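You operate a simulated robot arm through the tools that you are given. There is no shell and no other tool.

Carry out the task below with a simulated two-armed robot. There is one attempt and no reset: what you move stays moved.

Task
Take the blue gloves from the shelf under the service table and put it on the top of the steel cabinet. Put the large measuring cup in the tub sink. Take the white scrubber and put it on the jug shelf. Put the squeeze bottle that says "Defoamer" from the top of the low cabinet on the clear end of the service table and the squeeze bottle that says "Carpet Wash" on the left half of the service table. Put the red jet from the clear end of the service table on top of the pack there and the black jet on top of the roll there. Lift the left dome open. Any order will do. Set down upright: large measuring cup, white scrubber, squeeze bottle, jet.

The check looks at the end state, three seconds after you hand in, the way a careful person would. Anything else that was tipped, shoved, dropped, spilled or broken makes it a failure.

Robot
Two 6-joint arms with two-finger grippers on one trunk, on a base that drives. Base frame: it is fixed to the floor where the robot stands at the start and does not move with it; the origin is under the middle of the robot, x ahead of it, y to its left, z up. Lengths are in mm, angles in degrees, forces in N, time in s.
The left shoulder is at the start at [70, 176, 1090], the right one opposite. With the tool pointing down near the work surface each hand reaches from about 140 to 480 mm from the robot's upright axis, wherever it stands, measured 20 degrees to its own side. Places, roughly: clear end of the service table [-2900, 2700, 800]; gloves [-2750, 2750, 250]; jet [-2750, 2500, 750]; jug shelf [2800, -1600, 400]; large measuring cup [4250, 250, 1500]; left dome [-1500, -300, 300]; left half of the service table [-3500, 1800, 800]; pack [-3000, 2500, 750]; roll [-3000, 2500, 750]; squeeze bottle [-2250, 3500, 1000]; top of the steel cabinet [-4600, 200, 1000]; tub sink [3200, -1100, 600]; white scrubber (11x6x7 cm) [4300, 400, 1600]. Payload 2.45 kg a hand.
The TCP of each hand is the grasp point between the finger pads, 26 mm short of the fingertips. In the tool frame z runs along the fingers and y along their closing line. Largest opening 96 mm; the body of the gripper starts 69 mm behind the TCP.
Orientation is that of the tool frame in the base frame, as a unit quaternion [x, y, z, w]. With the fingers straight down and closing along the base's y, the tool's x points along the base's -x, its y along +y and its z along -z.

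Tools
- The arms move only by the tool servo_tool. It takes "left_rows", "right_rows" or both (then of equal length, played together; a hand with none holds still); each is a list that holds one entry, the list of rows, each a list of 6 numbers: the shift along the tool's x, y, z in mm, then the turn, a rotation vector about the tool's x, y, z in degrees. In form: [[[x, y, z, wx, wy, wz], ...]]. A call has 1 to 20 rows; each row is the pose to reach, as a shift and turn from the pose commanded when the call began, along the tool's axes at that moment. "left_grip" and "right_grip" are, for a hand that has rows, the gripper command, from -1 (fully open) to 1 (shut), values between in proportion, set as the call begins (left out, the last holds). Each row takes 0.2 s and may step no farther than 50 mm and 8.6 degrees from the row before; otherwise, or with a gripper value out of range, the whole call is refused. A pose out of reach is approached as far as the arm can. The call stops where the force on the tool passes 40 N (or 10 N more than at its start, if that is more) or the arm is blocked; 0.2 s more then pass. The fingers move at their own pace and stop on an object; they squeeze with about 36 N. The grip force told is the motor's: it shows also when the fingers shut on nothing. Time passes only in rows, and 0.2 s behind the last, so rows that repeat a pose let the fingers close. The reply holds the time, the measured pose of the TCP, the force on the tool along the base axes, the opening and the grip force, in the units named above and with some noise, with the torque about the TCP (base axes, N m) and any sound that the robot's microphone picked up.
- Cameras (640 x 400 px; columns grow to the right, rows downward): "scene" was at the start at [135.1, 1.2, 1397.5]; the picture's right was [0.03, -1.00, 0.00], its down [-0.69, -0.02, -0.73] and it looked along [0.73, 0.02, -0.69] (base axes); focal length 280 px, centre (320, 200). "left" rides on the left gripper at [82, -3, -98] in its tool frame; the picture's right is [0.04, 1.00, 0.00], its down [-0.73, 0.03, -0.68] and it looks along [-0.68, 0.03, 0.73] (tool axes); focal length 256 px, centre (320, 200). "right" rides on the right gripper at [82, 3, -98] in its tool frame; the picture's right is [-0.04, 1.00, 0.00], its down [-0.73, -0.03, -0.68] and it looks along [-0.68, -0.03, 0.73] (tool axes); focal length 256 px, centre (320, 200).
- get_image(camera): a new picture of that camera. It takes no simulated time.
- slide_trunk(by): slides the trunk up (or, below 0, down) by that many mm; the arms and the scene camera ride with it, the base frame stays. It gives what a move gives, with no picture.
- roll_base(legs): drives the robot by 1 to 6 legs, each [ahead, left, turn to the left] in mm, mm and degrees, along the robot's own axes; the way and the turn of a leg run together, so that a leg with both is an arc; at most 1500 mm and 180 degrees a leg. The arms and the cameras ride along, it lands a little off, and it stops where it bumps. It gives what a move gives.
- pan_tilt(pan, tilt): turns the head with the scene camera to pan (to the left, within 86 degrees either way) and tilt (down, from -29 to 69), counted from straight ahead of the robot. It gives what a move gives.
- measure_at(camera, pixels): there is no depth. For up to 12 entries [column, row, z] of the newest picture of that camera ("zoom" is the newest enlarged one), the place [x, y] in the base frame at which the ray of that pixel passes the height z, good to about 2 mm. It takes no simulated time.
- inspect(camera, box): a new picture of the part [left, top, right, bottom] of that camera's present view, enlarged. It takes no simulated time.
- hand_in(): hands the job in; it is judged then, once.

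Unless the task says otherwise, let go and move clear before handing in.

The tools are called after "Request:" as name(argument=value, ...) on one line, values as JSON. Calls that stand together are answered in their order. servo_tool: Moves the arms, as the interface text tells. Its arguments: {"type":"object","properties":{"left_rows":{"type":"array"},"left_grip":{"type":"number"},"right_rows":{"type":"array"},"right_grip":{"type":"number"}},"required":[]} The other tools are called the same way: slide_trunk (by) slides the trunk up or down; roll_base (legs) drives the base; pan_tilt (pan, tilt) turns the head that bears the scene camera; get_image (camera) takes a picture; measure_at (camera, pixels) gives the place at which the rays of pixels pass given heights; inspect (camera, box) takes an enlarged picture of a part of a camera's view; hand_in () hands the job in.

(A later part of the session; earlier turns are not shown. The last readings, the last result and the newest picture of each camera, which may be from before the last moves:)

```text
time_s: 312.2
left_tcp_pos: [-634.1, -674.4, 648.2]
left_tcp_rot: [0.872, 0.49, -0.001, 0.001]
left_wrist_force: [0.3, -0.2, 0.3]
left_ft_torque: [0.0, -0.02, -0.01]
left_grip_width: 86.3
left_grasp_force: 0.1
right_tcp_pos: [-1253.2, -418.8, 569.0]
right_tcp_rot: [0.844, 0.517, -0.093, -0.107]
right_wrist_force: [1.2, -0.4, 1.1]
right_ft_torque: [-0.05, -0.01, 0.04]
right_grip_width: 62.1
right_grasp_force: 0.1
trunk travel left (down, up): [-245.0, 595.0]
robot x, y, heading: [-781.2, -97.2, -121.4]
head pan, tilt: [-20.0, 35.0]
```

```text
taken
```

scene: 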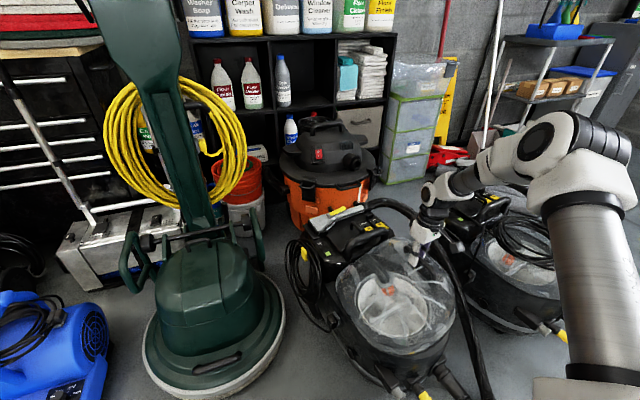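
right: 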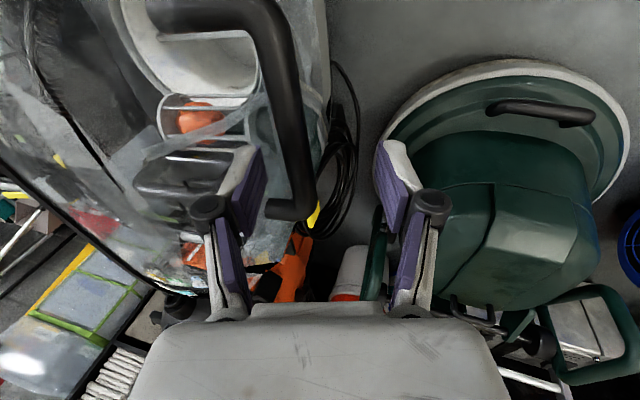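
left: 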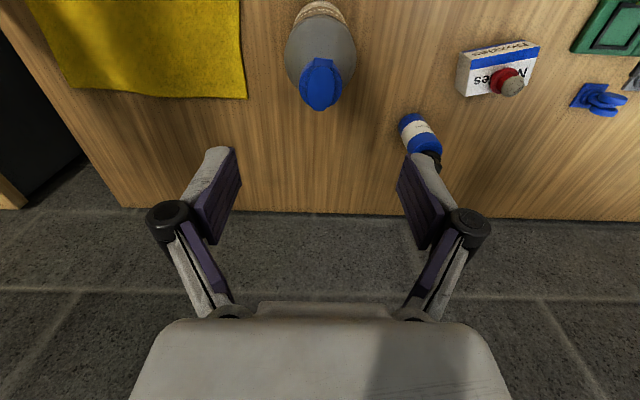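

Still leaning to close slightly. I narrow the cage again and push on with more base steps to the left.

Request:
servo_tool(right_rows=[[[0, 0, 0, 0, 0, 0], [0, 2.5, 8, 0, 0, 0], [0, 2.5, 8, 0, 0, 0]]], right_grip=0.2)

Request:
roll_base(legs=[[0, 28, 0]])

Request:
servo_tool(right_rows=[[[0, 2.8, 9, 0, 0, 0], [0, 2.8, 9, 0, 0, 0]]])

Request:
roll_base(legs=[[0, 25, 0]])

Request:
get_image(camera="right")

Request:
get_image(camera="scene")

```text
time_s: 313.0
left_tcp_pos: [-635.5, -674.1, 648.1]
left_tcp_rot: [0.872, 0.49, -0.001, 0.001]
left_wrist_force: [1.2, 0.2, 0.1]
left_ft_torque: [0.0, -0.02, 0.05]
left_grip_width: 86.3
left_grasp_force: 0.0
right_tcp_pos: [-1251.8, -420.3, 560.3]
right_tcp_rot: [0.844, 0.517, -0.095, -0.107]
right_wrist_force: [0.8, -1.1, 0.6]
right_ft_torque: [-0.02, -0.03, 0.04]
right_grip_width: 37.5
right_grasp_force: 0.0
trunk travel left (down, up): [-245.0, 595.0]
robot x, y, heading: [-782.3, -97.2, -121.3]
head pan, tilt: [-20.0, 35.0]
```

```text
time_s: 313.8
left_tcp_pos: [-611.2, -688.8, 647.8]
left_tcp_rot: [0.872, 0.49, -0.001, 0.001]
left_wrist_force: [-0.5, 0.0, -1.1]
left_ft_torque: [-0.01, 0.0, -0.01]
left_grip_width: 86.6
left_grasp_force: 0.0
right_tcp_pos: [-1227.7, -435.5, 560.8]
right_tcp_rot: [0.844, 0.517, -0.094, -0.108]
right_wrist_force: [2.3, -0.3, 1.4]
right_ft_torque: [-0.02, 0.02, -0.01]
right_grip_width: 37.5
right_grasp_force: 0.1
trunk travel left (down, up): [-245.0, 595.0]
robot x, y, heading: [-759.5, -111.1, -121.1]
head pan, tilt: [-20.0, 35.0]
```

```text
time_s: 314.4
left_tcp_pos: [-610.7, -687.8, 647.8]
left_tcp_rot: [0.872, 0.49, 0.0, 0.002]
left_wrist_force: [-0.5, 0.3, 0.4]
left_ft_torque: [-0.04, 0.01, -0.02]
left_grip_width: 86.5
left_grasp_force: 0.0
right_tcp_pos: [-1227.2, -434.9, 551.7]
right_tcp_rot: [0.844, 0.517, -0.094, -0.108]
right_wrist_force: [2.1, -0.7, -0.3]
right_ft_torque: [-0.04, -0.04, -0.01]
right_grip_width: 38.3
right_grasp_force: 0.1
trunk travel left (down, up): [-245.0, 595.0]
robot x, y, heading: [-757.6, -111.6, -121.3]
head pan, tilt: [-20.0, 35.0]
```

```text
time_s: 315.2
left_tcp_pos: [-589.7, -701.6, 647.2]
left_tcp_rot: [0.871, 0.491, 0.0, 0.0]
left_wrist_force: [1.5, -0.5, -0.5]
left_ft_torque: [0.01, 0.01, -0.03]
left_grip_width: 86.3
left_grasp_force: 0.0
right_tcp_pos: [-1205.9, -448.1, 551.6]
right_tcp_rot: [0.844, 0.516, -0.094, -0.108]
right_wrist_force: [-0.2, -0.8, -0.1]
right_ft_torque: [0.0, 0.05, 0.02]
right_grip_width: 38.3
right_grasp_force: 0.0
trunk travel left (down, up): [-245.0, 595.0]
robot x, y, heading: [-734.5, -127.8, -121.1]
head pan, tilt: [-20.0, 35.0]
```

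```text
taken
```

right: 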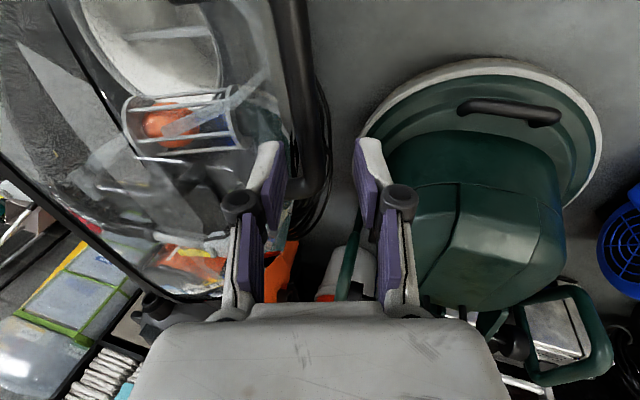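

```text
taken
```

scene: 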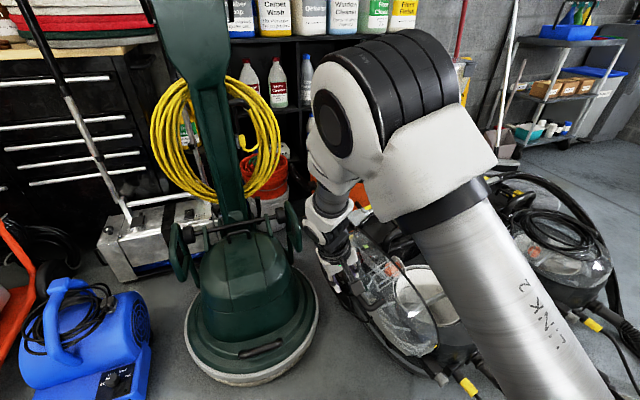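

Request:
inspect(camera="scene", box=[300, 180, 520, 400])

Request:
inspect(camera="right", box=[160, 0, 420, 320])

```text
1.82 times, centred on (410, 290) of scene
```

zoom: 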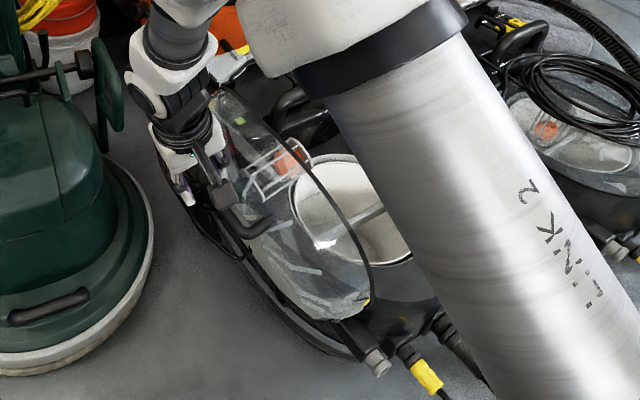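

```text
1.25 times, centred on (290, 160) of right
```

zoom: 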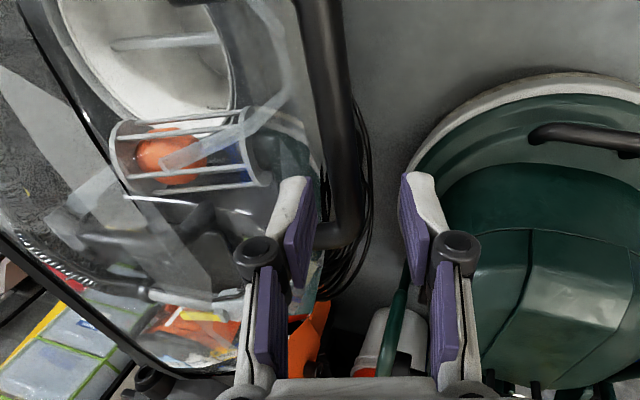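

The dome looks well past vertical now. I open the fingers wide and see whether the bar follows.

Request:
servo_tool(right_rows=[[[0, 0, 0, 0, 0, 0], [0, 0, 0, 0, 0, 0], [0, 0, 0, 0, 0, 0], [0, 0, 0, 0, 0, 0]]], right_grip=-0.5)

Request:
inspect(camera="right", box=[160, 0, 420, 320])

Request:
inspect(camera="scene", box=[300, 180, 520, 400])

```text
time_s: 316.2
left_tcp_pos: [-591.4, -700.6, 648.3]
left_tcp_rot: [0.872, 0.49, -0.001, 0.001]
left_wrist_force: [0.2, 0.2, 0.0]
left_ft_torque: [-0.02, 0.01, -0.03]
left_grip_width: 86.5
left_grasp_force: 0.0
right_tcp_pos: [-1207.8, -447.5, 552.2]
right_tcp_rot: [0.844, 0.517, -0.094, -0.107]
right_wrist_force: [1.5, 0.6, -1.1]
right_ft_torque: [-0.01, -0.05, 0.02]
right_grip_width: 70.9
right_grasp_force: 0.0
trunk travel left (down, up): [-245.0, 595.0]
robot x, y, heading: [-739.5, -126.0, -121.5]
head pan, tilt: [-20.0, 35.0]
```

```text
1.25 times, centred on (290, 160) of right
```

zoom: 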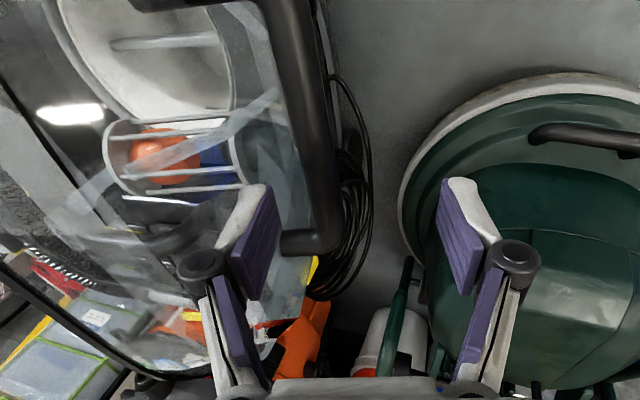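

```text
1.82 times, centred on (410, 290) of scene
```

zoom: 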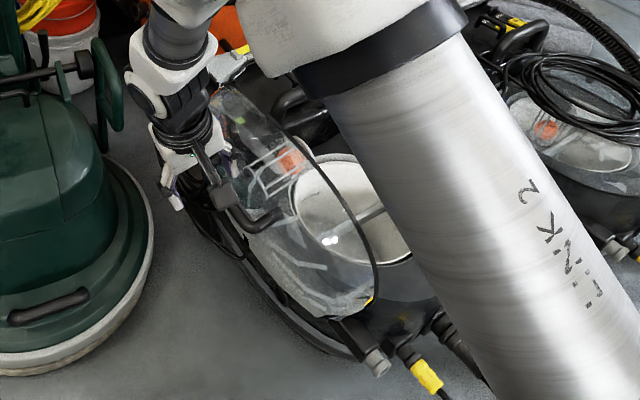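

Request:
measure_at(camera="right", pixels=[[262, 3, 500], [262, 3, 530], [262, 3, 560], [296, 195, 500], [296, 195, 530], [296, 195, 560]])

Request:
measure_at(camera="scene", pixels=[[368, 306, 470], [368, 306, 500], [368, 306, 530], [368, 306, 560], [391, 296, 500]])

```text
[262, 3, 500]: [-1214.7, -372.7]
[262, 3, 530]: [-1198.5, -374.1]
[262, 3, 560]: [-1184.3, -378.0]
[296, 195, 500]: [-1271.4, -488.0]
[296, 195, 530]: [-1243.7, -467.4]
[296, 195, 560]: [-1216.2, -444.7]
```

```text
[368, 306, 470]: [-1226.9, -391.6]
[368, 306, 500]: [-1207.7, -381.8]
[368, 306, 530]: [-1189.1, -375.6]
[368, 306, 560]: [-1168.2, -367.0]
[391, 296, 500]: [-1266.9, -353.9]
```

The corner triangulates to n≈833, z≈510, i.e. the dome is turned by over 100°. I open fully and check if it stays put.

Request:
servo_tool(right_rows=[[[0, 0, 0, 0, 0, 0], [0, 0, 0, 0, 0, 0], [0, 0, 0, 0, 0, 0], [0, 0, 0, 0, 0, 0]]], right_grip=-1)

Request:
inspect(camera="right", box=[160, 0, 420, 320])

Request:
inspect(camera="scene", box=[300, 180, 520, 400])

```text
time_s: 317.2
left_tcp_pos: [-590.1, -700.5, 647.4]
left_tcp_rot: [0.871, 0.49, 0.0, 0.002]
left_wrist_force: [0.1, 0.2, 0.7]
left_ft_torque: [0.0, 0.01, -0.04]
left_grip_width: 86.4
left_grasp_force: 0.1
right_tcp_pos: [-1206.4, -446.9, 551.2]
right_tcp_rot: [0.844, 0.517, -0.093, -0.107]
right_wrist_force: [1.7, -1.1, -0.9]
right_ft_torque: [-0.02, -0.04, 0.01]
right_grip_width: 94.9
right_grasp_force: 0.1
trunk travel left (down, up): [-245.0, 595.0]
robot x, y, heading: [-738.8, -127.6, -121.5]
head pan, tilt: [-20.0, 35.0]
```

```text
1.25 times, centred on (290, 160) of right
```

zoom: 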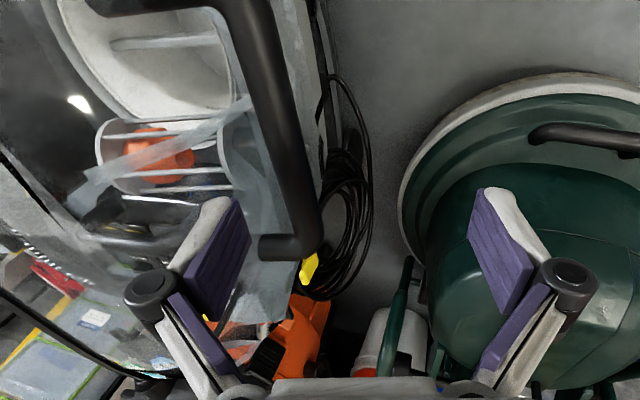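

```text
1.82 times, centred on (410, 290) of scene
```

zoom: 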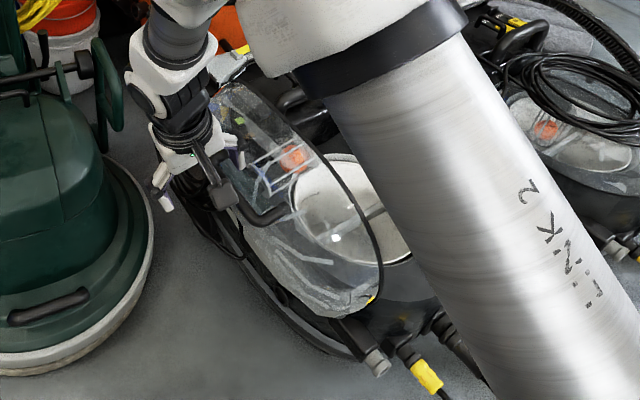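

The dome still leans shut slightly, so it needs to go further. I check the green machine's handle clearance on the left first.

Request:
measure_at(camera="scene", pixels=[[300, 232, 300], [300, 232, 400], [300, 232, 500], [300, 232, 600], [290, 215, 500], [296, 258, 400]])

Request:
measure_at(camera="right", pixels=[[352, 250, 300], [352, 250, 400], [352, 250, 500]])

Request:
get_image(camera="right")

```text
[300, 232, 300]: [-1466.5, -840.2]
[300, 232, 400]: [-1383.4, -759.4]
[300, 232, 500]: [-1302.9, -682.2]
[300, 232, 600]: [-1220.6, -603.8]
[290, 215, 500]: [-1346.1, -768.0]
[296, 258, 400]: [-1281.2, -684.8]
```

```text
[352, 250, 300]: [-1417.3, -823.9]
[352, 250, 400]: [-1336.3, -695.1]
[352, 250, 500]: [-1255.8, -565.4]
```

```text
taken
```

right: 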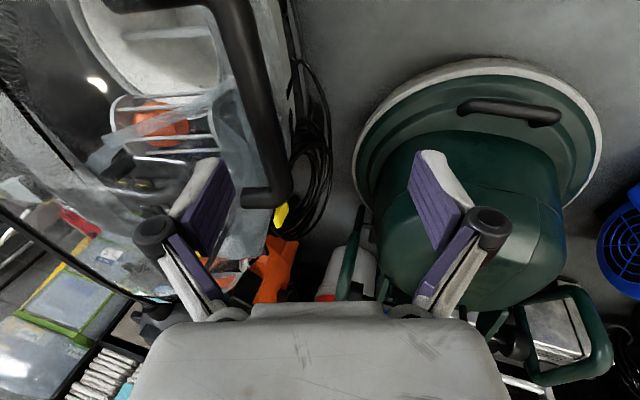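

Clear. I close to cage and keep pushing the dome left with base steps while lowering.

Request:
servo_tool(right_rows=[[[0, 0, 0, 0, 0, 0], [0, 0, 0, 0, 0, 0], [0, 0, 0, 0, 0, 0]]], right_grip=0.2)

Request:
roll_base(legs=[[0, 20, 0]])

Request:
servo_tool(right_rows=[[[0, 3, 12, 0, 0, 0], [0, 3, 12, 0, 0, 0]]])

Request:
get_image(camera="right")

Request:
inspect(camera="scene", box=[300, 180, 520, 400])

```text
time_s: 318.0
left_tcp_pos: [-591.0, -701.5, 647.2]
left_tcp_rot: [0.872, 0.49, 0.0, 0.002]
left_wrist_force: [-0.2, 1.1, 0.4]
left_ft_torque: [0.02, 0.0, -0.01]
left_grip_width: 86.4
left_grasp_force: 0.1
right_tcp_pos: [-1207.3, -447.5, 551.9]
right_tcp_rot: [0.844, 0.517, -0.094, -0.108]
right_wrist_force: [-0.2, -0.3, 0.2]
right_ft_torque: [0.0, 0.0, 0.04]
right_grip_width: 38.5
right_grasp_force: 0.1
trunk travel left (down, up): [-245.0, 595.0]
robot x, y, heading: [-735.8, -123.0, -121.3]
head pan, tilt: [-20.0, 35.0]
```

```text
time_s: 318.8
left_tcp_pos: [-573.3, -710.9, 647.1]
left_tcp_rot: [0.871, 0.49, 0.0, 0.001]
left_wrist_force: [0.4, 0.4, -0.6]
left_ft_torque: [0.01, 0.04, 0.0]
left_grip_width: 86.0
left_grasp_force: 0.0
right_tcp_pos: [-1188.9, -459.7, 551.5]
right_tcp_rot: [0.844, 0.516, -0.093, -0.108]
right_wrist_force: [-0.2, 0.0, -0.1]
right_ft_torque: [0.0, 0.02, 0.02]
right_grip_width: 38.4
right_grasp_force: 0.1
trunk travel left (down, up): [-245.0, 595.0]
robot x, y, heading: [-723.2, -137.1, -121.4]
head pan, tilt: [-20.0, 35.0]
```

```text
time_s: 319.4
left_tcp_pos: [-572.7, -710.7, 648.9]
left_tcp_rot: [0.872, 0.49, -0.003, 0.001]
left_wrist_force: [0.0, -0.1, -0.3]
left_ft_torque: [-0.01, 0.0, 0.0]
left_grip_width: 86.2
left_grasp_force: 0.0
right_tcp_pos: [-1190.5, -459.7, 543.0]
right_tcp_rot: [0.844, 0.517, -0.097, -0.107]
right_wrist_force: [-3.5, -1.8, 30.8]
right_ft_torque: [0.76, 0.81, 0.15]
right_grip_width: 54.3
right_grasp_force: 10.9
trunk travel left (down, up): [-245.0, 595.0]
robot x, y, heading: [-722.6, -137.3, -121.4]
head pan, tilt: [-20.0, 35.0]
```

```text
taken
```

right: 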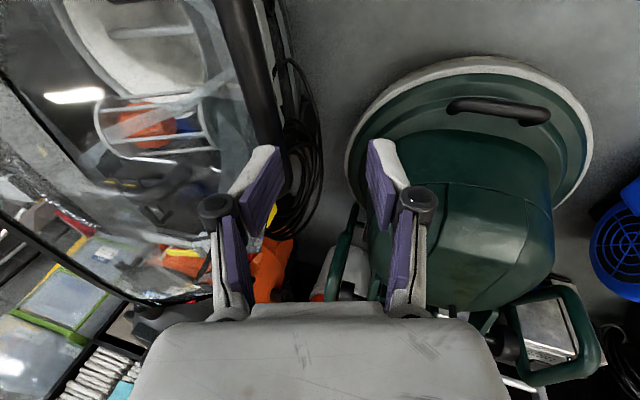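

```text
1.82 times, centred on (410, 290) of scene
```

zoom: 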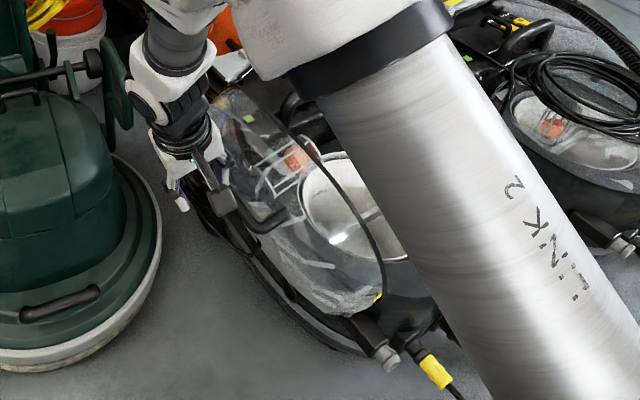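

The finger now rests on top of the bar and pushing down 30 N does not open it further, so the dome seems at its stop. I raise the hand slightly and watch what the dome does.

Request:
servo_tool(right_rows=[[[0, 0, -10, 0, 0, 0], [0, 0, -16, 0, 0, 0], [0, 0, -16, 0, 0, 0]]])

Request:
get_image(camera="right")

Request:
inspect(camera="scene", box=[300, 180, 520, 400])

```text
time_s: 320.2
left_tcp_pos: [-574.6, -711.9, 648.9]
left_tcp_rot: [0.872, 0.49, 0.0, 0.001]
left_wrist_force: [-1.0, -0.4, -0.6]
left_ft_torque: [0.01, 0.01, 0.02]
left_grip_width: 86.1
left_grasp_force: 0.1
right_tcp_pos: [-1186.1, -459.6, 553.5]
right_tcp_rot: [0.844, 0.516, -0.094, -0.107]
right_wrist_force: [-0.7, -0.6, -0.8]
right_ft_torque: [0.01, -0.03, -0.02]
right_grip_width: 38.6
right_grasp_force: 0.2
trunk travel left (down, up): [-245.0, 595.0]
robot x, y, heading: [-720.2, -135.9, -121.4]
head pan, tilt: [-20.0, 35.0]
```

```text
taken
```

right: 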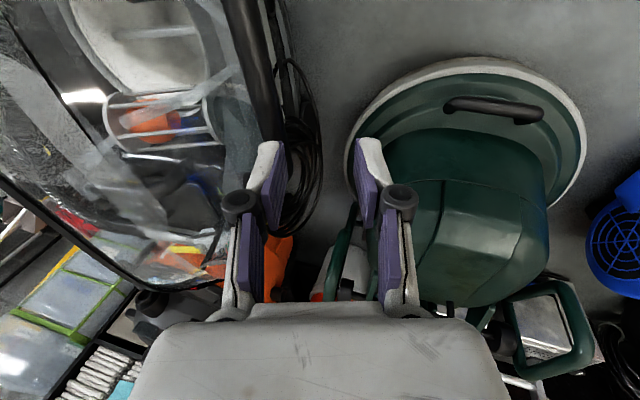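

```text
1.82 times, centred on (410, 290) of scene
```

zoom: 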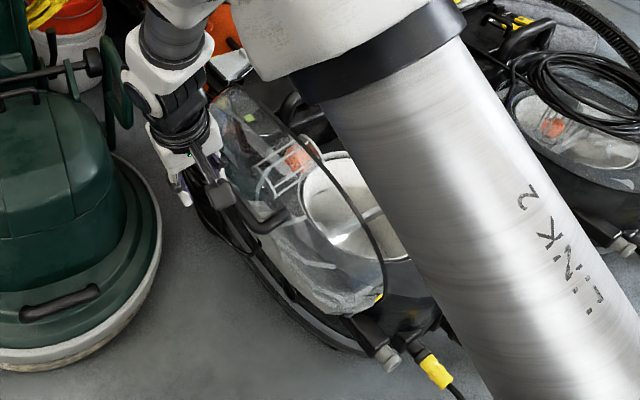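

Request:
servo_tool(right_rows=[[[0, 0, 0, 0, 0, 0], [0, 0, 0, 0, 0, 0], [0, 0, 0, 0, 0, 0], [0, 0, 0, 0, 0, 0], [0, 0, 0, 0, 0, 0], [0, 0, 0, 0, 0, 0]]])

Request:
get_image(camera="right")

Request:
inspect(camera="scene", box=[300, 180, 520, 400])

```text
time_s: 321.6
left_tcp_pos: [-573.6, -711.3, 647.8]
left_tcp_rot: [0.872, 0.49, 0.0, 0.001]
left_wrist_force: [-0.7, -0.2, 0.0]
left_ft_torque: [-0.02, 0.0, 0.0]
left_grip_width: 86.7
left_grasp_force: 0.1
right_tcp_pos: [-1186.4, -461.3, 555.7]
right_tcp_rot: [0.844, 0.516, -0.094, -0.107]
right_wrist_force: [-0.8, -0.3, -0.7]
right_ft_torque: [-0.03, 0.02, 0.02]
right_grip_width: 38.7
right_grasp_force: 0.1
trunk travel left (down, up): [-245.0, 595.0]
robot x, y, heading: [-717.1, -133.7, -121.5]
head pan, tilt: [-20.0, 35.0]
```

```text
taken
```

right: 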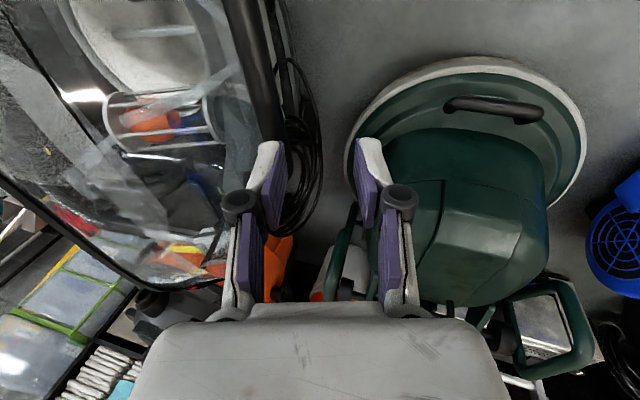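

```text
1.82 times, centred on (410, 290) of scene
```

zoom: 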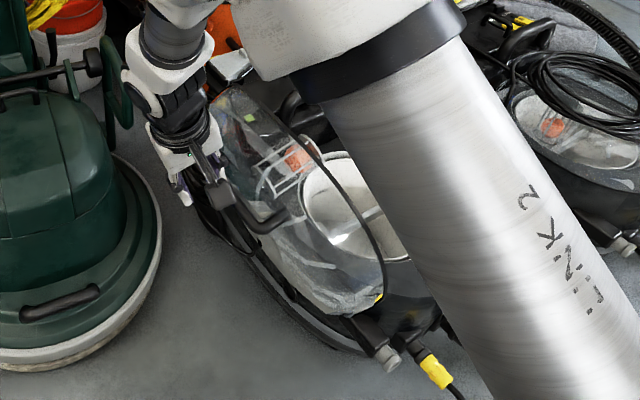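

The dome stays put for over a second with nothing on its closing side. I lift the hand up and away and watch.

Request:
servo_tool(right_rows=[[[0, 0, -20, 0, 0, 0], [0, 0, -45, 0, 0, 0], [0, 0, -80, 0, 0, 0], [0, 0, -110, 0, 0, 0]]])

Request:
get_image(camera="right")

Request:
get_image(camera="scene")

```text
time_s: 322.6
left_tcp_pos: [-574.3, -711.3, 648.2]
left_tcp_rot: [0.871, 0.491, 0.0, 0.001]
left_wrist_force: [-0.6, -0.1, 0.6]
left_ft_torque: [0.0, 0.02, 0.01]
left_grip_width: 86.5
left_grasp_force: 0.1
right_tcp_pos: [-1158.7, -468.8, 659.8]
right_tcp_rot: [0.848, 0.513, -0.087, -0.1]
right_wrist_force: [0.3, -0.7, 0.2]
right_ft_torque: [0.0, -0.02, -0.01]
right_grip_width: 38.4
right_grasp_force: 0.0
trunk travel left (down, up): [-245.0, 595.0]
robot x, y, heading: [-721.8, -135.8, -121.2]
head pan, tilt: [-20.0, 35.0]
```

```text
taken
```

right: 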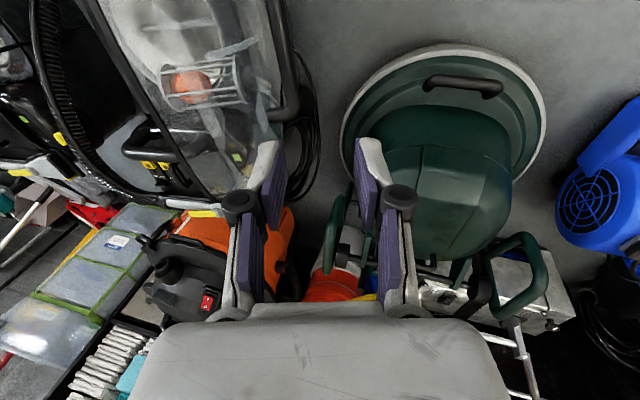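

```text
taken
```

scene: 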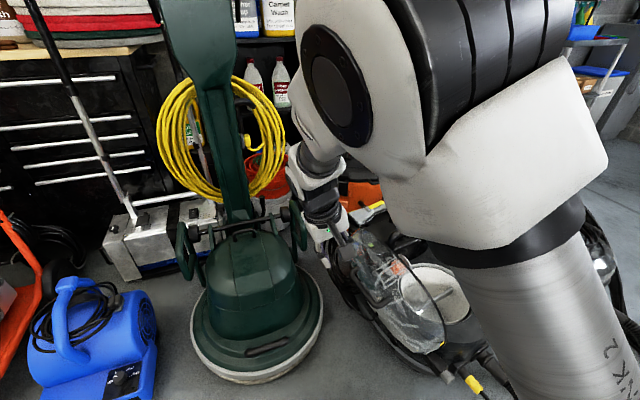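

The dome stays open on its own. I wait a moment and back the hand farther away, then check again.

Request:
servo_tool(right_rows=[[[10, 0, -40, 0, 0, 0], [30, 0, -80, 0, 0, 0], [50, 0, -110, 0, 0, 0], [50, 0, -110, 0, 0, 0], [50, 0, -110, 0, 0, 0], [50, 0, -110, 0, 0, 0]]])

Request:
inspect(camera="scene", box=[300, 180, 520, 400])

Request:
inspect(camera="right", box=[40, 0, 340, 240])

```text
time_s: 324.0
left_tcp_pos: [-573.6, -711.3, 647.4]
left_tcp_rot: [0.872, 0.49, 0.0, 0.001]
left_wrist_force: [-0.5, 0.6, 0.3]
left_ft_torque: [0.03, 0.0, 0.02]
left_grip_width: 86.4
left_grasp_force: 0.0
right_tcp_pos: [-1122.7, -428.8, 757.7]
right_tcp_rot: [0.849, 0.516, -0.069, -0.094]
right_wrist_force: [0.6, 0.0, 0.3]
right_ft_torque: [0.06, 0.01, 0.03]
right_grip_width: 38.1
right_grasp_force: 0.2
right hand out of reach, approached as far as the arm can: row 2, 3, 4, 5, 6
trunk travel left (down, up): [-245.0, 595.0]
robot x, y, heading: [-726.4, -135.9, -121.1]
head pan, tilt: [-20.0, 35.0]
```

```text
1.82 times, centred on (410, 290) of scene
```

zoom: 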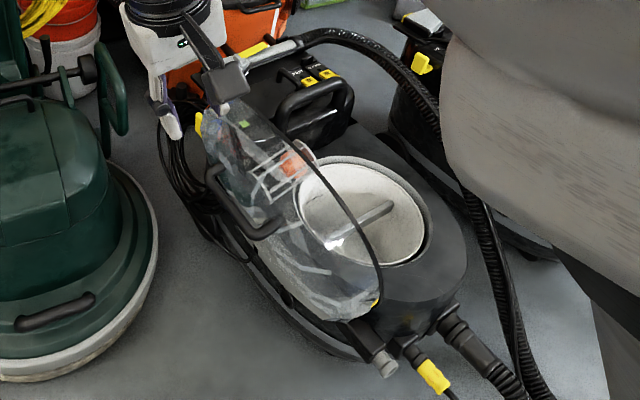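

```text
1.67 times, centred on (190, 120) of right
```

zoom: 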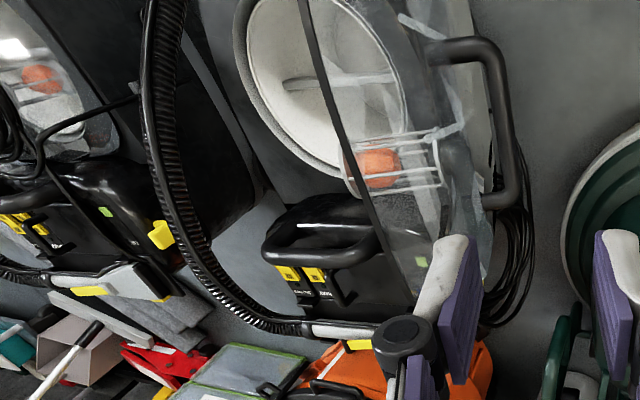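

The dome stands open by itself and the vacuum is in place. Next: the measuring cup and the scrubber. I back off, turn to face +x and drive across the room.

Request:
roll_base(legs=[[-450, 0, 0]])

Request:
get_image(camera="scene")

Request:
roll_base(legs=[[0, 0, 121]])

Request:
slide_trunk(by=330)

Request:
pan_tilt(pan=0, tilt=20)

Request:
get_image(camera="scene")

```text
time_s: 326.7
left_tcp_pos: [-336.7, -324.5, 649.5]
left_tcp_rot: [0.87, 0.493, -0.001, 0.001]
left_wrist_force: [0.7, -0.3, 0.6]
left_ft_torque: [-0.01, -0.01, -0.02]
left_grip_width: 86.4
left_grasp_force: 0.2
right_tcp_pos: [-888.0, -45.7, 759.3]
right_tcp_rot: [0.847, 0.518, -0.071, -0.093]
right_wrist_force: [0.5, -0.1, 0.8]
right_ft_torque: [-0.02, 0.0, 0.02]
right_grip_width: 38.3
right_grasp_force: 0.1
trunk travel left (down, up): [-245.0, 595.0]
robot x, y, heading: [-489.5, 249.3, -121.1]
head pan, tilt: [-20.0, 35.0]
```

```text
taken
```

scene: 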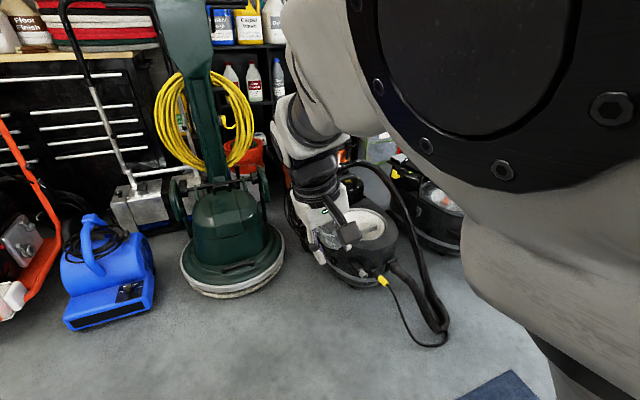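

```text
time_s: 332.2
left_tcp_pos: [-85.4, 687.1, 647.2]
left_tcp_rot: [-0.016, 1.0, 0.001, 0.001]
left_wrist_force: [-0.4, 0.3, -0.1]
left_ft_torque: [0.02, 0.04, -0.01]
left_grip_width: 86.5
left_grasp_force: 0.0
right_tcp_pos: [-20.1, 72.9, 759.0]
right_tcp_rot: [-0.049, 0.992, -0.115, 0.016]
right_wrist_force: [0.6, 0.2, -0.7]
right_ft_torque: [0.02, 0.0, 0.0]
right_grip_width: 38.5
right_grasp_force: 0.0
trunk travel left (down, up): [-245.0, 595.0]
robot x, y, heading: [-488.2, 251.0, 1.6]
head pan, tilt: [-20.0, 35.0]
```

```text
time_s: 335.4
left_tcp_pos: [-84.5, 688.5, 977.8]
left_tcp_rot: [-0.015, 1.0, 0.001, 0.001]
left_wrist_force: [1.0, 0.9, 0.1]
left_ft_torque: [0.04, 0.01, 0.03]
left_grip_width: 86.6
left_grasp_force: 0.1
right_tcp_pos: [-19.8, 73.6, 1088.4]
right_tcp_rot: [-0.049, 0.992, -0.113, 0.017]
right_wrist_force: [0.0, 0.6, 0.1]
right_ft_torque: [0.03, 0.01, 0.0]
right_grip_width: 38.4
right_grasp_force: 0.0
trunk travel left (down, up): [-575.0, 265.0]
robot x, y, heading: [-491.8, 249.9, 2.0]
head pan, tilt: [-20.0, 35.0]
```

```text
time_s: 336.3
left_tcp_pos: [-84.4, 687.4, 978.0]
left_tcp_rot: [-0.016, 1.0, 0.001, 0.0]
left_wrist_force: [-0.4, 0.7, 0.0]
left_ft_torque: [0.01, 0.0, 0.02]
left_grip_width: 86.4
left_grasp_force: 0.1
right_tcp_pos: [-20.4, 73.7, 1086.7]
right_tcp_rot: [-0.049, 0.992, -0.114, 0.016]
right_wrist_force: [0.8, 0.0, -0.8]
right_ft_torque: [-0.02, 0.01, -0.02]
right_grip_width: 38.3
right_grasp_force: 0.1
trunk travel left (down, up): [-575.0, 265.0]
robot x, y, heading: [-487.4, 252.9, 1.6]
head pan, tilt: [0.0, 20.0]
```

```text
taken
```

scene: 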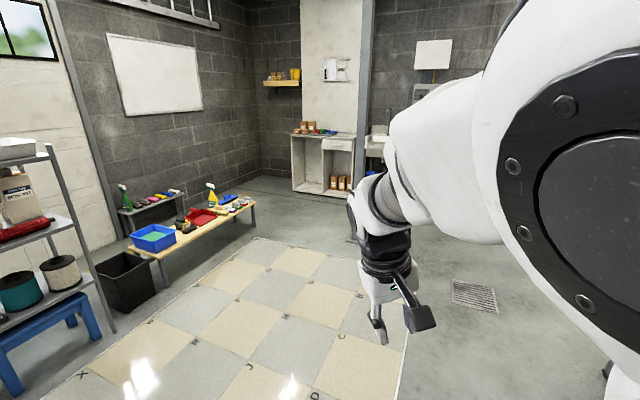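

The room ahead is clear: the wall shelf with yellow cup is at (290,78). I level the right hand and move it outward first.

Request:
servo_tool(right_rows=[[[0, -20, 0, -4, 0.8, 1.4], [0, -45, 0, -8, 1.6, 2.8], [0, -70, 0, -13, 2.5, 4.2], [-20, -90, 0, -13, 2.5, 4.2], [-40, -100, 0, -13, 2.5, 4.2]]], right_grip=-1)

Request:
get_image(camera="scene")

Request:
inspect(camera="scene", box=[230, 50, 430, 200])

```text
time_s: 337.5
left_tcp_pos: [-85.1, 686.7, 978.0]
left_tcp_rot: [-0.016, 1.0, 0.001, 0.001]
left_wrist_force: [-0.4, 0.2, 0.2]
left_ft_torque: [-0.02, 0.03, -0.01]
left_grip_width: 86.4
left_grasp_force: 0.1
right_tcp_pos: [30.8, -21.2, 1112.8]
right_tcp_rot: [-0.012, 1.0, -0.002, -0.008]
right_wrist_force: [0.1, -1.0, 0.1]
right_ft_torque: [0.01, 0.05, 0.02]
right_grip_width: 96.2
right_grasp_force: 0.1
trunk travel left (down, up): [-575.0, 265.0]
robot x, y, heading: [-487.8, 252.0, 1.6]
head pan, tilt: [0.0, 20.0]
```

```text
taken
```

scene: 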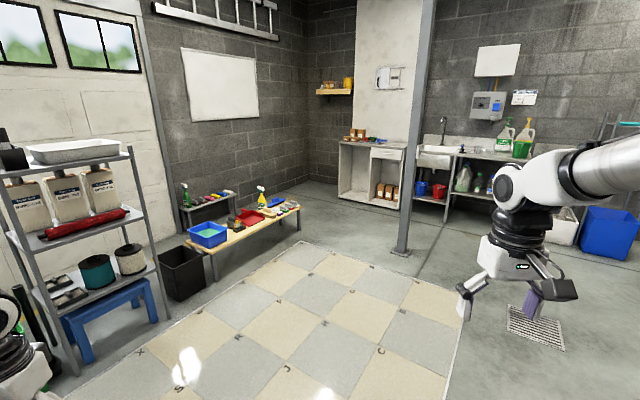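

```text
2.67 times, centred on (330, 125) of scene
```

zoom: 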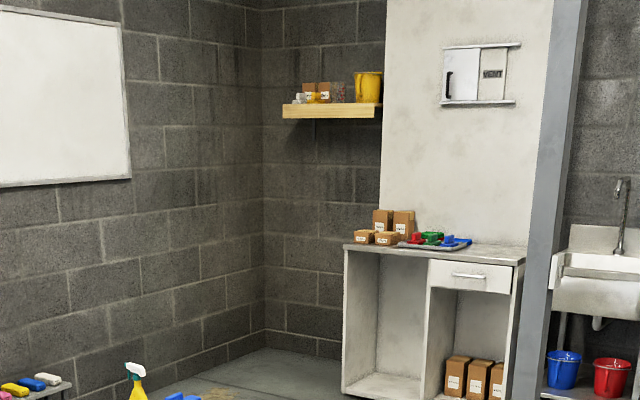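

Request:
measure_at(camera="scene", pixels=[[213, 283, 0], [300, 240, 0], [402, 253, 0], [339, 192, 0], [398, 208, 0], [205, 250, 0], [317, 92, 1450], [352, 92, 1450], [308, 175, 0]])

```text
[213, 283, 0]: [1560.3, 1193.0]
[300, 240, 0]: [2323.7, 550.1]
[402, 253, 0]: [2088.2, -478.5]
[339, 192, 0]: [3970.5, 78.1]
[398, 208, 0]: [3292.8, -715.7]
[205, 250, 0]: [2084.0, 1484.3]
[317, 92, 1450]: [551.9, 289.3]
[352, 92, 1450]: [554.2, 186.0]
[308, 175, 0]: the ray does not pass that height
```

I turn to face the sink wall (heading −31.4°) and plan the way: forward along t≈300, then left between bench and post.

Request:
roll_base(legs=[[0, 0, -33], [975, 170, 0], [975, 170, 0]])

Request:
get_image(camera="scene")

```text
time_s: 349.0
left_tcp_pos: [1934.1, -358.1, 978.8]
left_tcp_rot: [0.273, 0.962, 0.001, 0.0]
left_wrist_force: [0.0, 0.5, -0.7]
left_ft_torque: [0.0, 0.0, 0.02]
left_grip_width: 86.3
left_grasp_force: 0.0
right_tcp_pos: [1637.7, -1011.3, 1111.3]
right_tcp_rot: [0.278, 0.961, -0.001, -0.006]
right_wrist_force: [-1.1, -0.5, -0.5]
right_ft_torque: [-0.03, 0.01, 0.02]
right_grip_width: 96.1
right_grasp_force: 0.0
trunk travel left (down, up): [-575.0, 265.0]
robot x, y, heading: [1360.0, -500.5, -31.7]
head pan, tilt: [0.0, 20.0]
```

```text
taken
```

scene: 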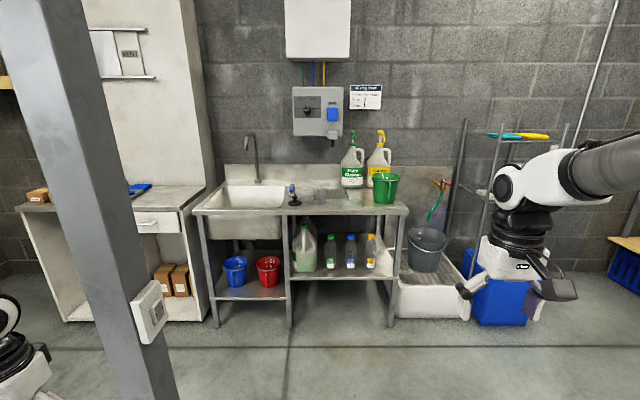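

Request:
inspect(camera="scene", box=[190, 130, 420, 310])

Request:
measure_at(camera="scene", pixels=[[217, 328, 0], [290, 327, 0], [393, 325, 0], [197, 212, 850], [407, 208, 850], [290, 298, 250], [293, 278, 350], [392, 275, 350], [245, 205, 800]])

```text
2.22 times, centred on (305, 220) of scene
```

zoom: 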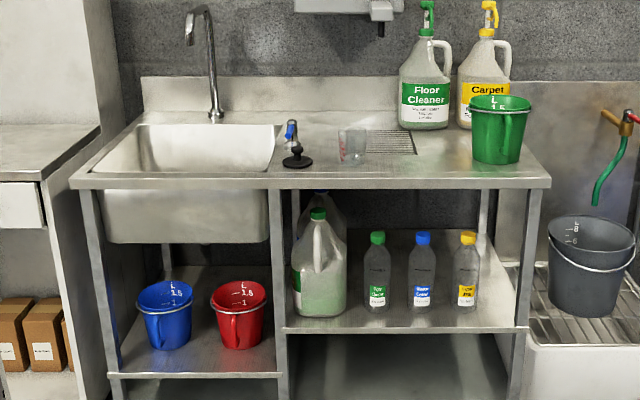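

```text
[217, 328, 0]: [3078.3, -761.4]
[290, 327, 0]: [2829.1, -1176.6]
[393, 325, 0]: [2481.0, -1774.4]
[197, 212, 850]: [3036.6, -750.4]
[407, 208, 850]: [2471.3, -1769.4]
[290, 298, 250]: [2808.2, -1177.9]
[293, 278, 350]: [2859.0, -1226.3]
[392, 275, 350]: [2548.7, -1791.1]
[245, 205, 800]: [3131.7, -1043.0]
```

The sink basin is at (245,205), the jug shelf is the right lower shelf at (335,270). Before passing the post I extend both arms forward to slim the robot's width.

Request:
servo_tool(right_rows=[[[-45, 10, 0, 0, 0, 0], [-90, 20, 0, 0, 0, 0], [-135, 30, 0, 0, 0, 0], [-175, 35, 0, 0, 0, 0], [-210, 35, 0, 0, 0, 0], [-210, 35, 0, 0, 0, 0]]], left_rows=[[[-35, -30, -20, 0, 0, 0], [-70, -60, -40, 0, 0, 0], [-110, -90, -55, 0, 0, 0], [-150, -120, -70, 0, 0, 0], [-190, -145, -85, 0, 0, 0], [-230, -165, -100, 0, 0, 0]]])

Request:
pan_tilt(pan=50, tilt=30)

Request:
get_image(camera="scene")

```text
refused: row 1 steps farther than a row can; nothing moved
```

```text
time_s: 350.2
left_tcp_pos: [1934.1, -359.3, 978.1]
left_tcp_rot: [0.273, 0.962, 0.001, 0.001]
left_wrist_force: [0.9, 0.0, -0.8]
left_ft_torque: [0.0, -0.03, 0.03]
left_grip_width: 86.5
left_grasp_force: 0.1
right_tcp_pos: [1638.3, -1011.4, 1111.4]
right_tcp_rot: [0.278, 0.961, 0.0, -0.007]
right_wrist_force: [0.3, 0.3, 0.6]
right_ft_torque: [-0.01, 0.0, -0.01]
right_grip_width: 96.0
right_grasp_force: 0.1
trunk travel left (down, up): [-575.0, 265.0]
robot x, y, heading: [1358.3, -501.3, -31.9]
head pan, tilt: [50.0, 30.0]
```

```text
taken
```

scene: 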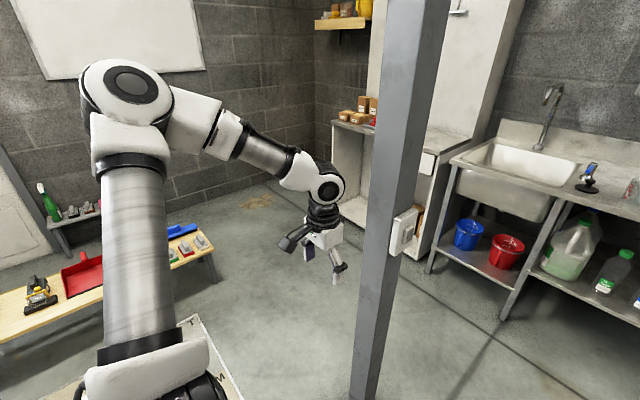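

Request:
servo_tool(right_rows=[[[-40, 8, 0, 0, 0, 0], [-80, 16, 0, 0, 0, 0], [-120, 24, 0, 0, 0, 0], [-160, 32, 0, 0, 0, 0], [-195, 35, 0, 0, 0, 0], [-210, 35, 0, 0, 0, 0]]], left_rows=[[[-30, -25, -15, 0, 0, 0], [-60, -50, -30, 0, 0, 0], [-95, -78, -45, 0, 0, 0], [-130, -105, -60, 0, 0, 0], [-165, -132, -75, 0, 0, 0], [-200, -155, -90, 0, 0, 0]]])

Request:
get_image(camera="scene")

Request:
pan_tilt(pan=-50, tilt=30)

Request:
get_image(camera="scene")

```text
time_s: 351.6
left_tcp_pos: [2022.3, -599.4, 1067.9]
left_tcp_rot: [0.275, 0.962, 0.001, 0.0]
left_wrist_force: [0.8, -1.0, 0.5]
left_ft_torque: [0.04, 0.01, 0.02]
left_grip_width: 86.5
left_grasp_force: 0.1
right_tcp_pos: [1835.3, -1096.7, 1106.2]
right_tcp_rot: [0.277, 0.961, 0.002, -0.009]
right_wrist_force: [0.0, -0.1, -0.3]
right_ft_torque: [0.02, 0.0, 0.0]
right_grip_width: 96.0
right_grasp_force: 0.1
trunk travel left (down, up): [-575.0, 265.0]
robot x, y, heading: [1358.2, -499.8, -31.8]
head pan, tilt: [50.0, 30.0]
```

```text
taken
```

scene: 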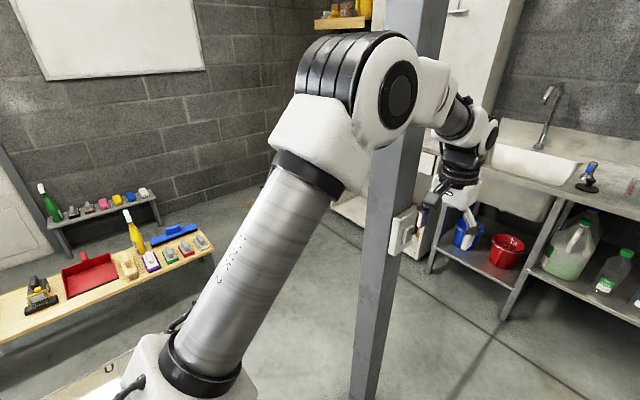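

```text
time_s: 353.4
left_tcp_pos: [2022.1, -596.1, 1067.9]
left_tcp_rot: [0.274, 0.962, 0.001, 0.002]
left_wrist_force: [-0.1, -0.2, 0.6]
left_ft_torque: [-0.01, 0.0, 0.02]
left_grip_width: 86.5
left_grasp_force: 0.0
right_tcp_pos: [1834.3, -1093.5, 1108.9]
right_tcp_rot: [0.278, 0.961, 0.0, -0.007]
right_wrist_force: [-0.5, 0.6, -0.5]
right_ft_torque: [-0.01, 0.0, -0.01]
right_grip_width: 96.0
right_grasp_force: 0.1
trunk travel left (down, up): [-575.0, 265.0]
robot x, y, heading: [1361.9, -499.6, -32.0]
head pan, tilt: [-50.0, 30.0]
```

```text
taken
```

scene: 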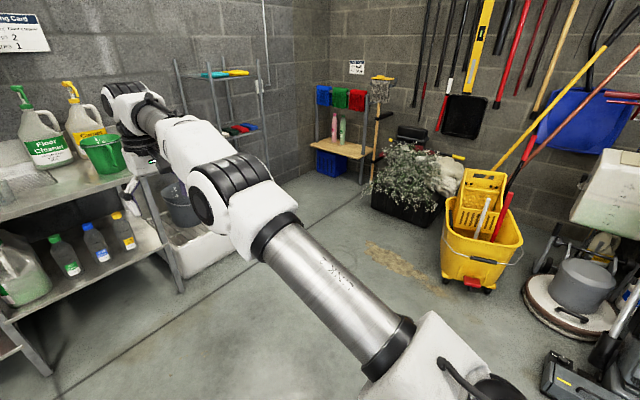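

The left hand is now beside the post (t≈679), so I must back up before strafing left past it.

Request:
roll_base(legs=[[-240, 0, 0], [0, 965, 0.4]])

Request:
pan_tilt(pan=0, tilt=20)

Request:
get_image(camera="scene")

```text
time_s: 359.7
left_tcp_pos: [2307.8, 346.6, 1068.6]
left_tcp_rot: [0.265, 0.964, 0.001, 0.002]
left_wrist_force: [-0.5, 0.2, -0.1]
left_ft_torque: [-0.03, 0.0, 0.0]
left_grip_width: 86.5
left_grasp_force: 0.1
right_tcp_pos: [2128.6, -154.2, 1109.1]
right_tcp_rot: [0.27, 0.963, 0.0, -0.007]
right_wrist_force: [-0.9, 0.1, -0.4]
right_ft_torque: [0.02, -0.02, -0.05]
right_grip_width: 95.9
right_grasp_force: 0.0
trunk travel left (down, up): [-575.0, 265.0]
robot x, y, heading: [1642.6, 432.1, -30.6]
head pan, tilt: [-50.0, 30.0]
```

```text
time_s: 360.8
left_tcp_pos: [2307.1, 346.7, 1068.0]
left_tcp_rot: [0.266, 0.964, 0.0, 0.001]
left_wrist_force: [-0.1, 0.0, -0.4]
left_ft_torque: [-0.02, 0.02, -0.04]
left_grip_width: 86.3
left_grasp_force: 0.0
right_tcp_pos: [2129.1, -154.3, 1109.5]
right_tcp_rot: [0.269, 0.963, 0.0, -0.006]
right_wrist_force: [-0.4, 0.0, -0.1]
right_ft_torque: [-0.02, -0.01, -0.02]
right_grip_width: 96.0
right_grasp_force: 0.0
trunk travel left (down, up): [-575.0, 265.0]
robot x, y, heading: [1642.8, 431.7, -30.8]
head pan, tilt: [0.0, 20.0]
```

```text
taken
```

scene: 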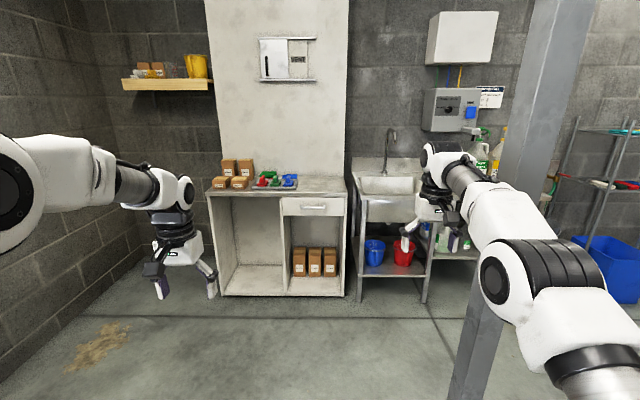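

Request:
inspect(camera="scene", box=[100, 30, 240, 120])

Request:
roll_base(legs=[[1150, 0, -0.6]])

Request:
pan_tilt(pan=35, tilt=0)

Request:
get_image(camera="scene")

```text
4.44 times, centred on (170, 75) of scene
```

zoom: 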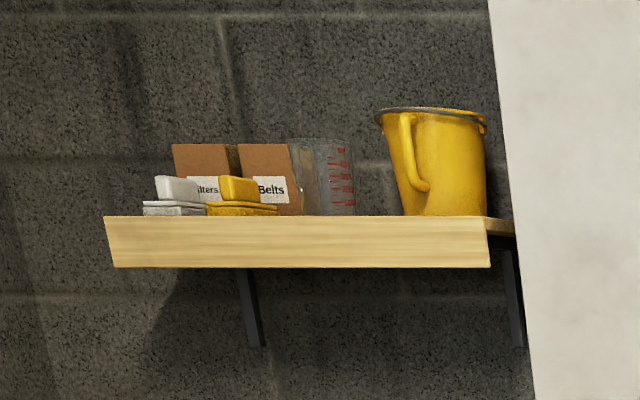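

```text
time_s: 366.8
left_tcp_pos: [3313.2, -250.9, 1068.0]
left_tcp_rot: [0.266, 0.964, 0.0, 0.001]
left_wrist_force: [-0.3, -0.4, -0.2]
left_ft_torque: [0.02, 0.04, 0.02]
left_grip_width: 86.4
left_grasp_force: 0.1
right_tcp_pos: [3135.1, -752.9, 1110.2]
right_tcp_rot: [0.269, 0.963, 0.0, -0.007]
right_wrist_force: [-0.2, -1.2, 0.2]
right_ft_torque: [-0.04, -0.01, 0.01]
right_grip_width: 95.8
right_grasp_force: 0.0
trunk travel left (down, up): [-575.0, 265.0]
robot x, y, heading: [2647.4, -169.2, -30.7]
head pan, tilt: [0.0, 20.0]
```

```text
time_s: 367.8
left_tcp_pos: [3313.4, -250.2, 1068.8]
left_tcp_rot: [0.264, 0.965, 0.0, 0.002]
left_wrist_force: [0.3, -0.3, -0.6]
left_ft_torque: [0.0, 0.03, 0.01]
left_grip_width: 86.5
left_grasp_force: 0.0
right_tcp_pos: [3134.9, -752.4, 1109.1]
right_tcp_rot: [0.268, 0.963, 0.0, -0.007]
right_wrist_force: [-0.3, -0.5, 0.5]
right_ft_torque: [0.01, -0.01, 0.02]
right_grip_width: 96.3
right_grasp_force: 0.0
trunk travel left (down, up): [-575.0, 265.0]
robot x, y, heading: [2649.2, -165.9, -30.8]
head pan, tilt: [35.0, 0.0]
```

```text
taken
```

scene: 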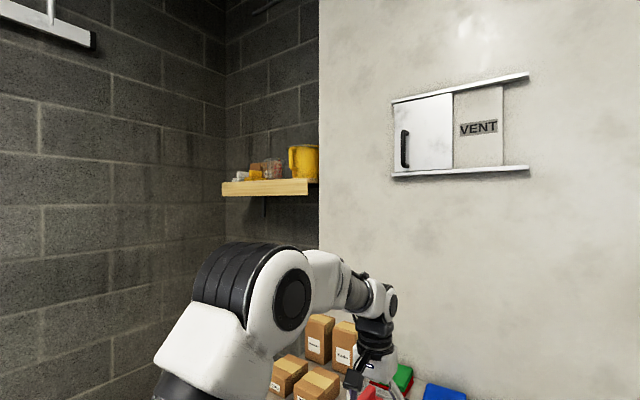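

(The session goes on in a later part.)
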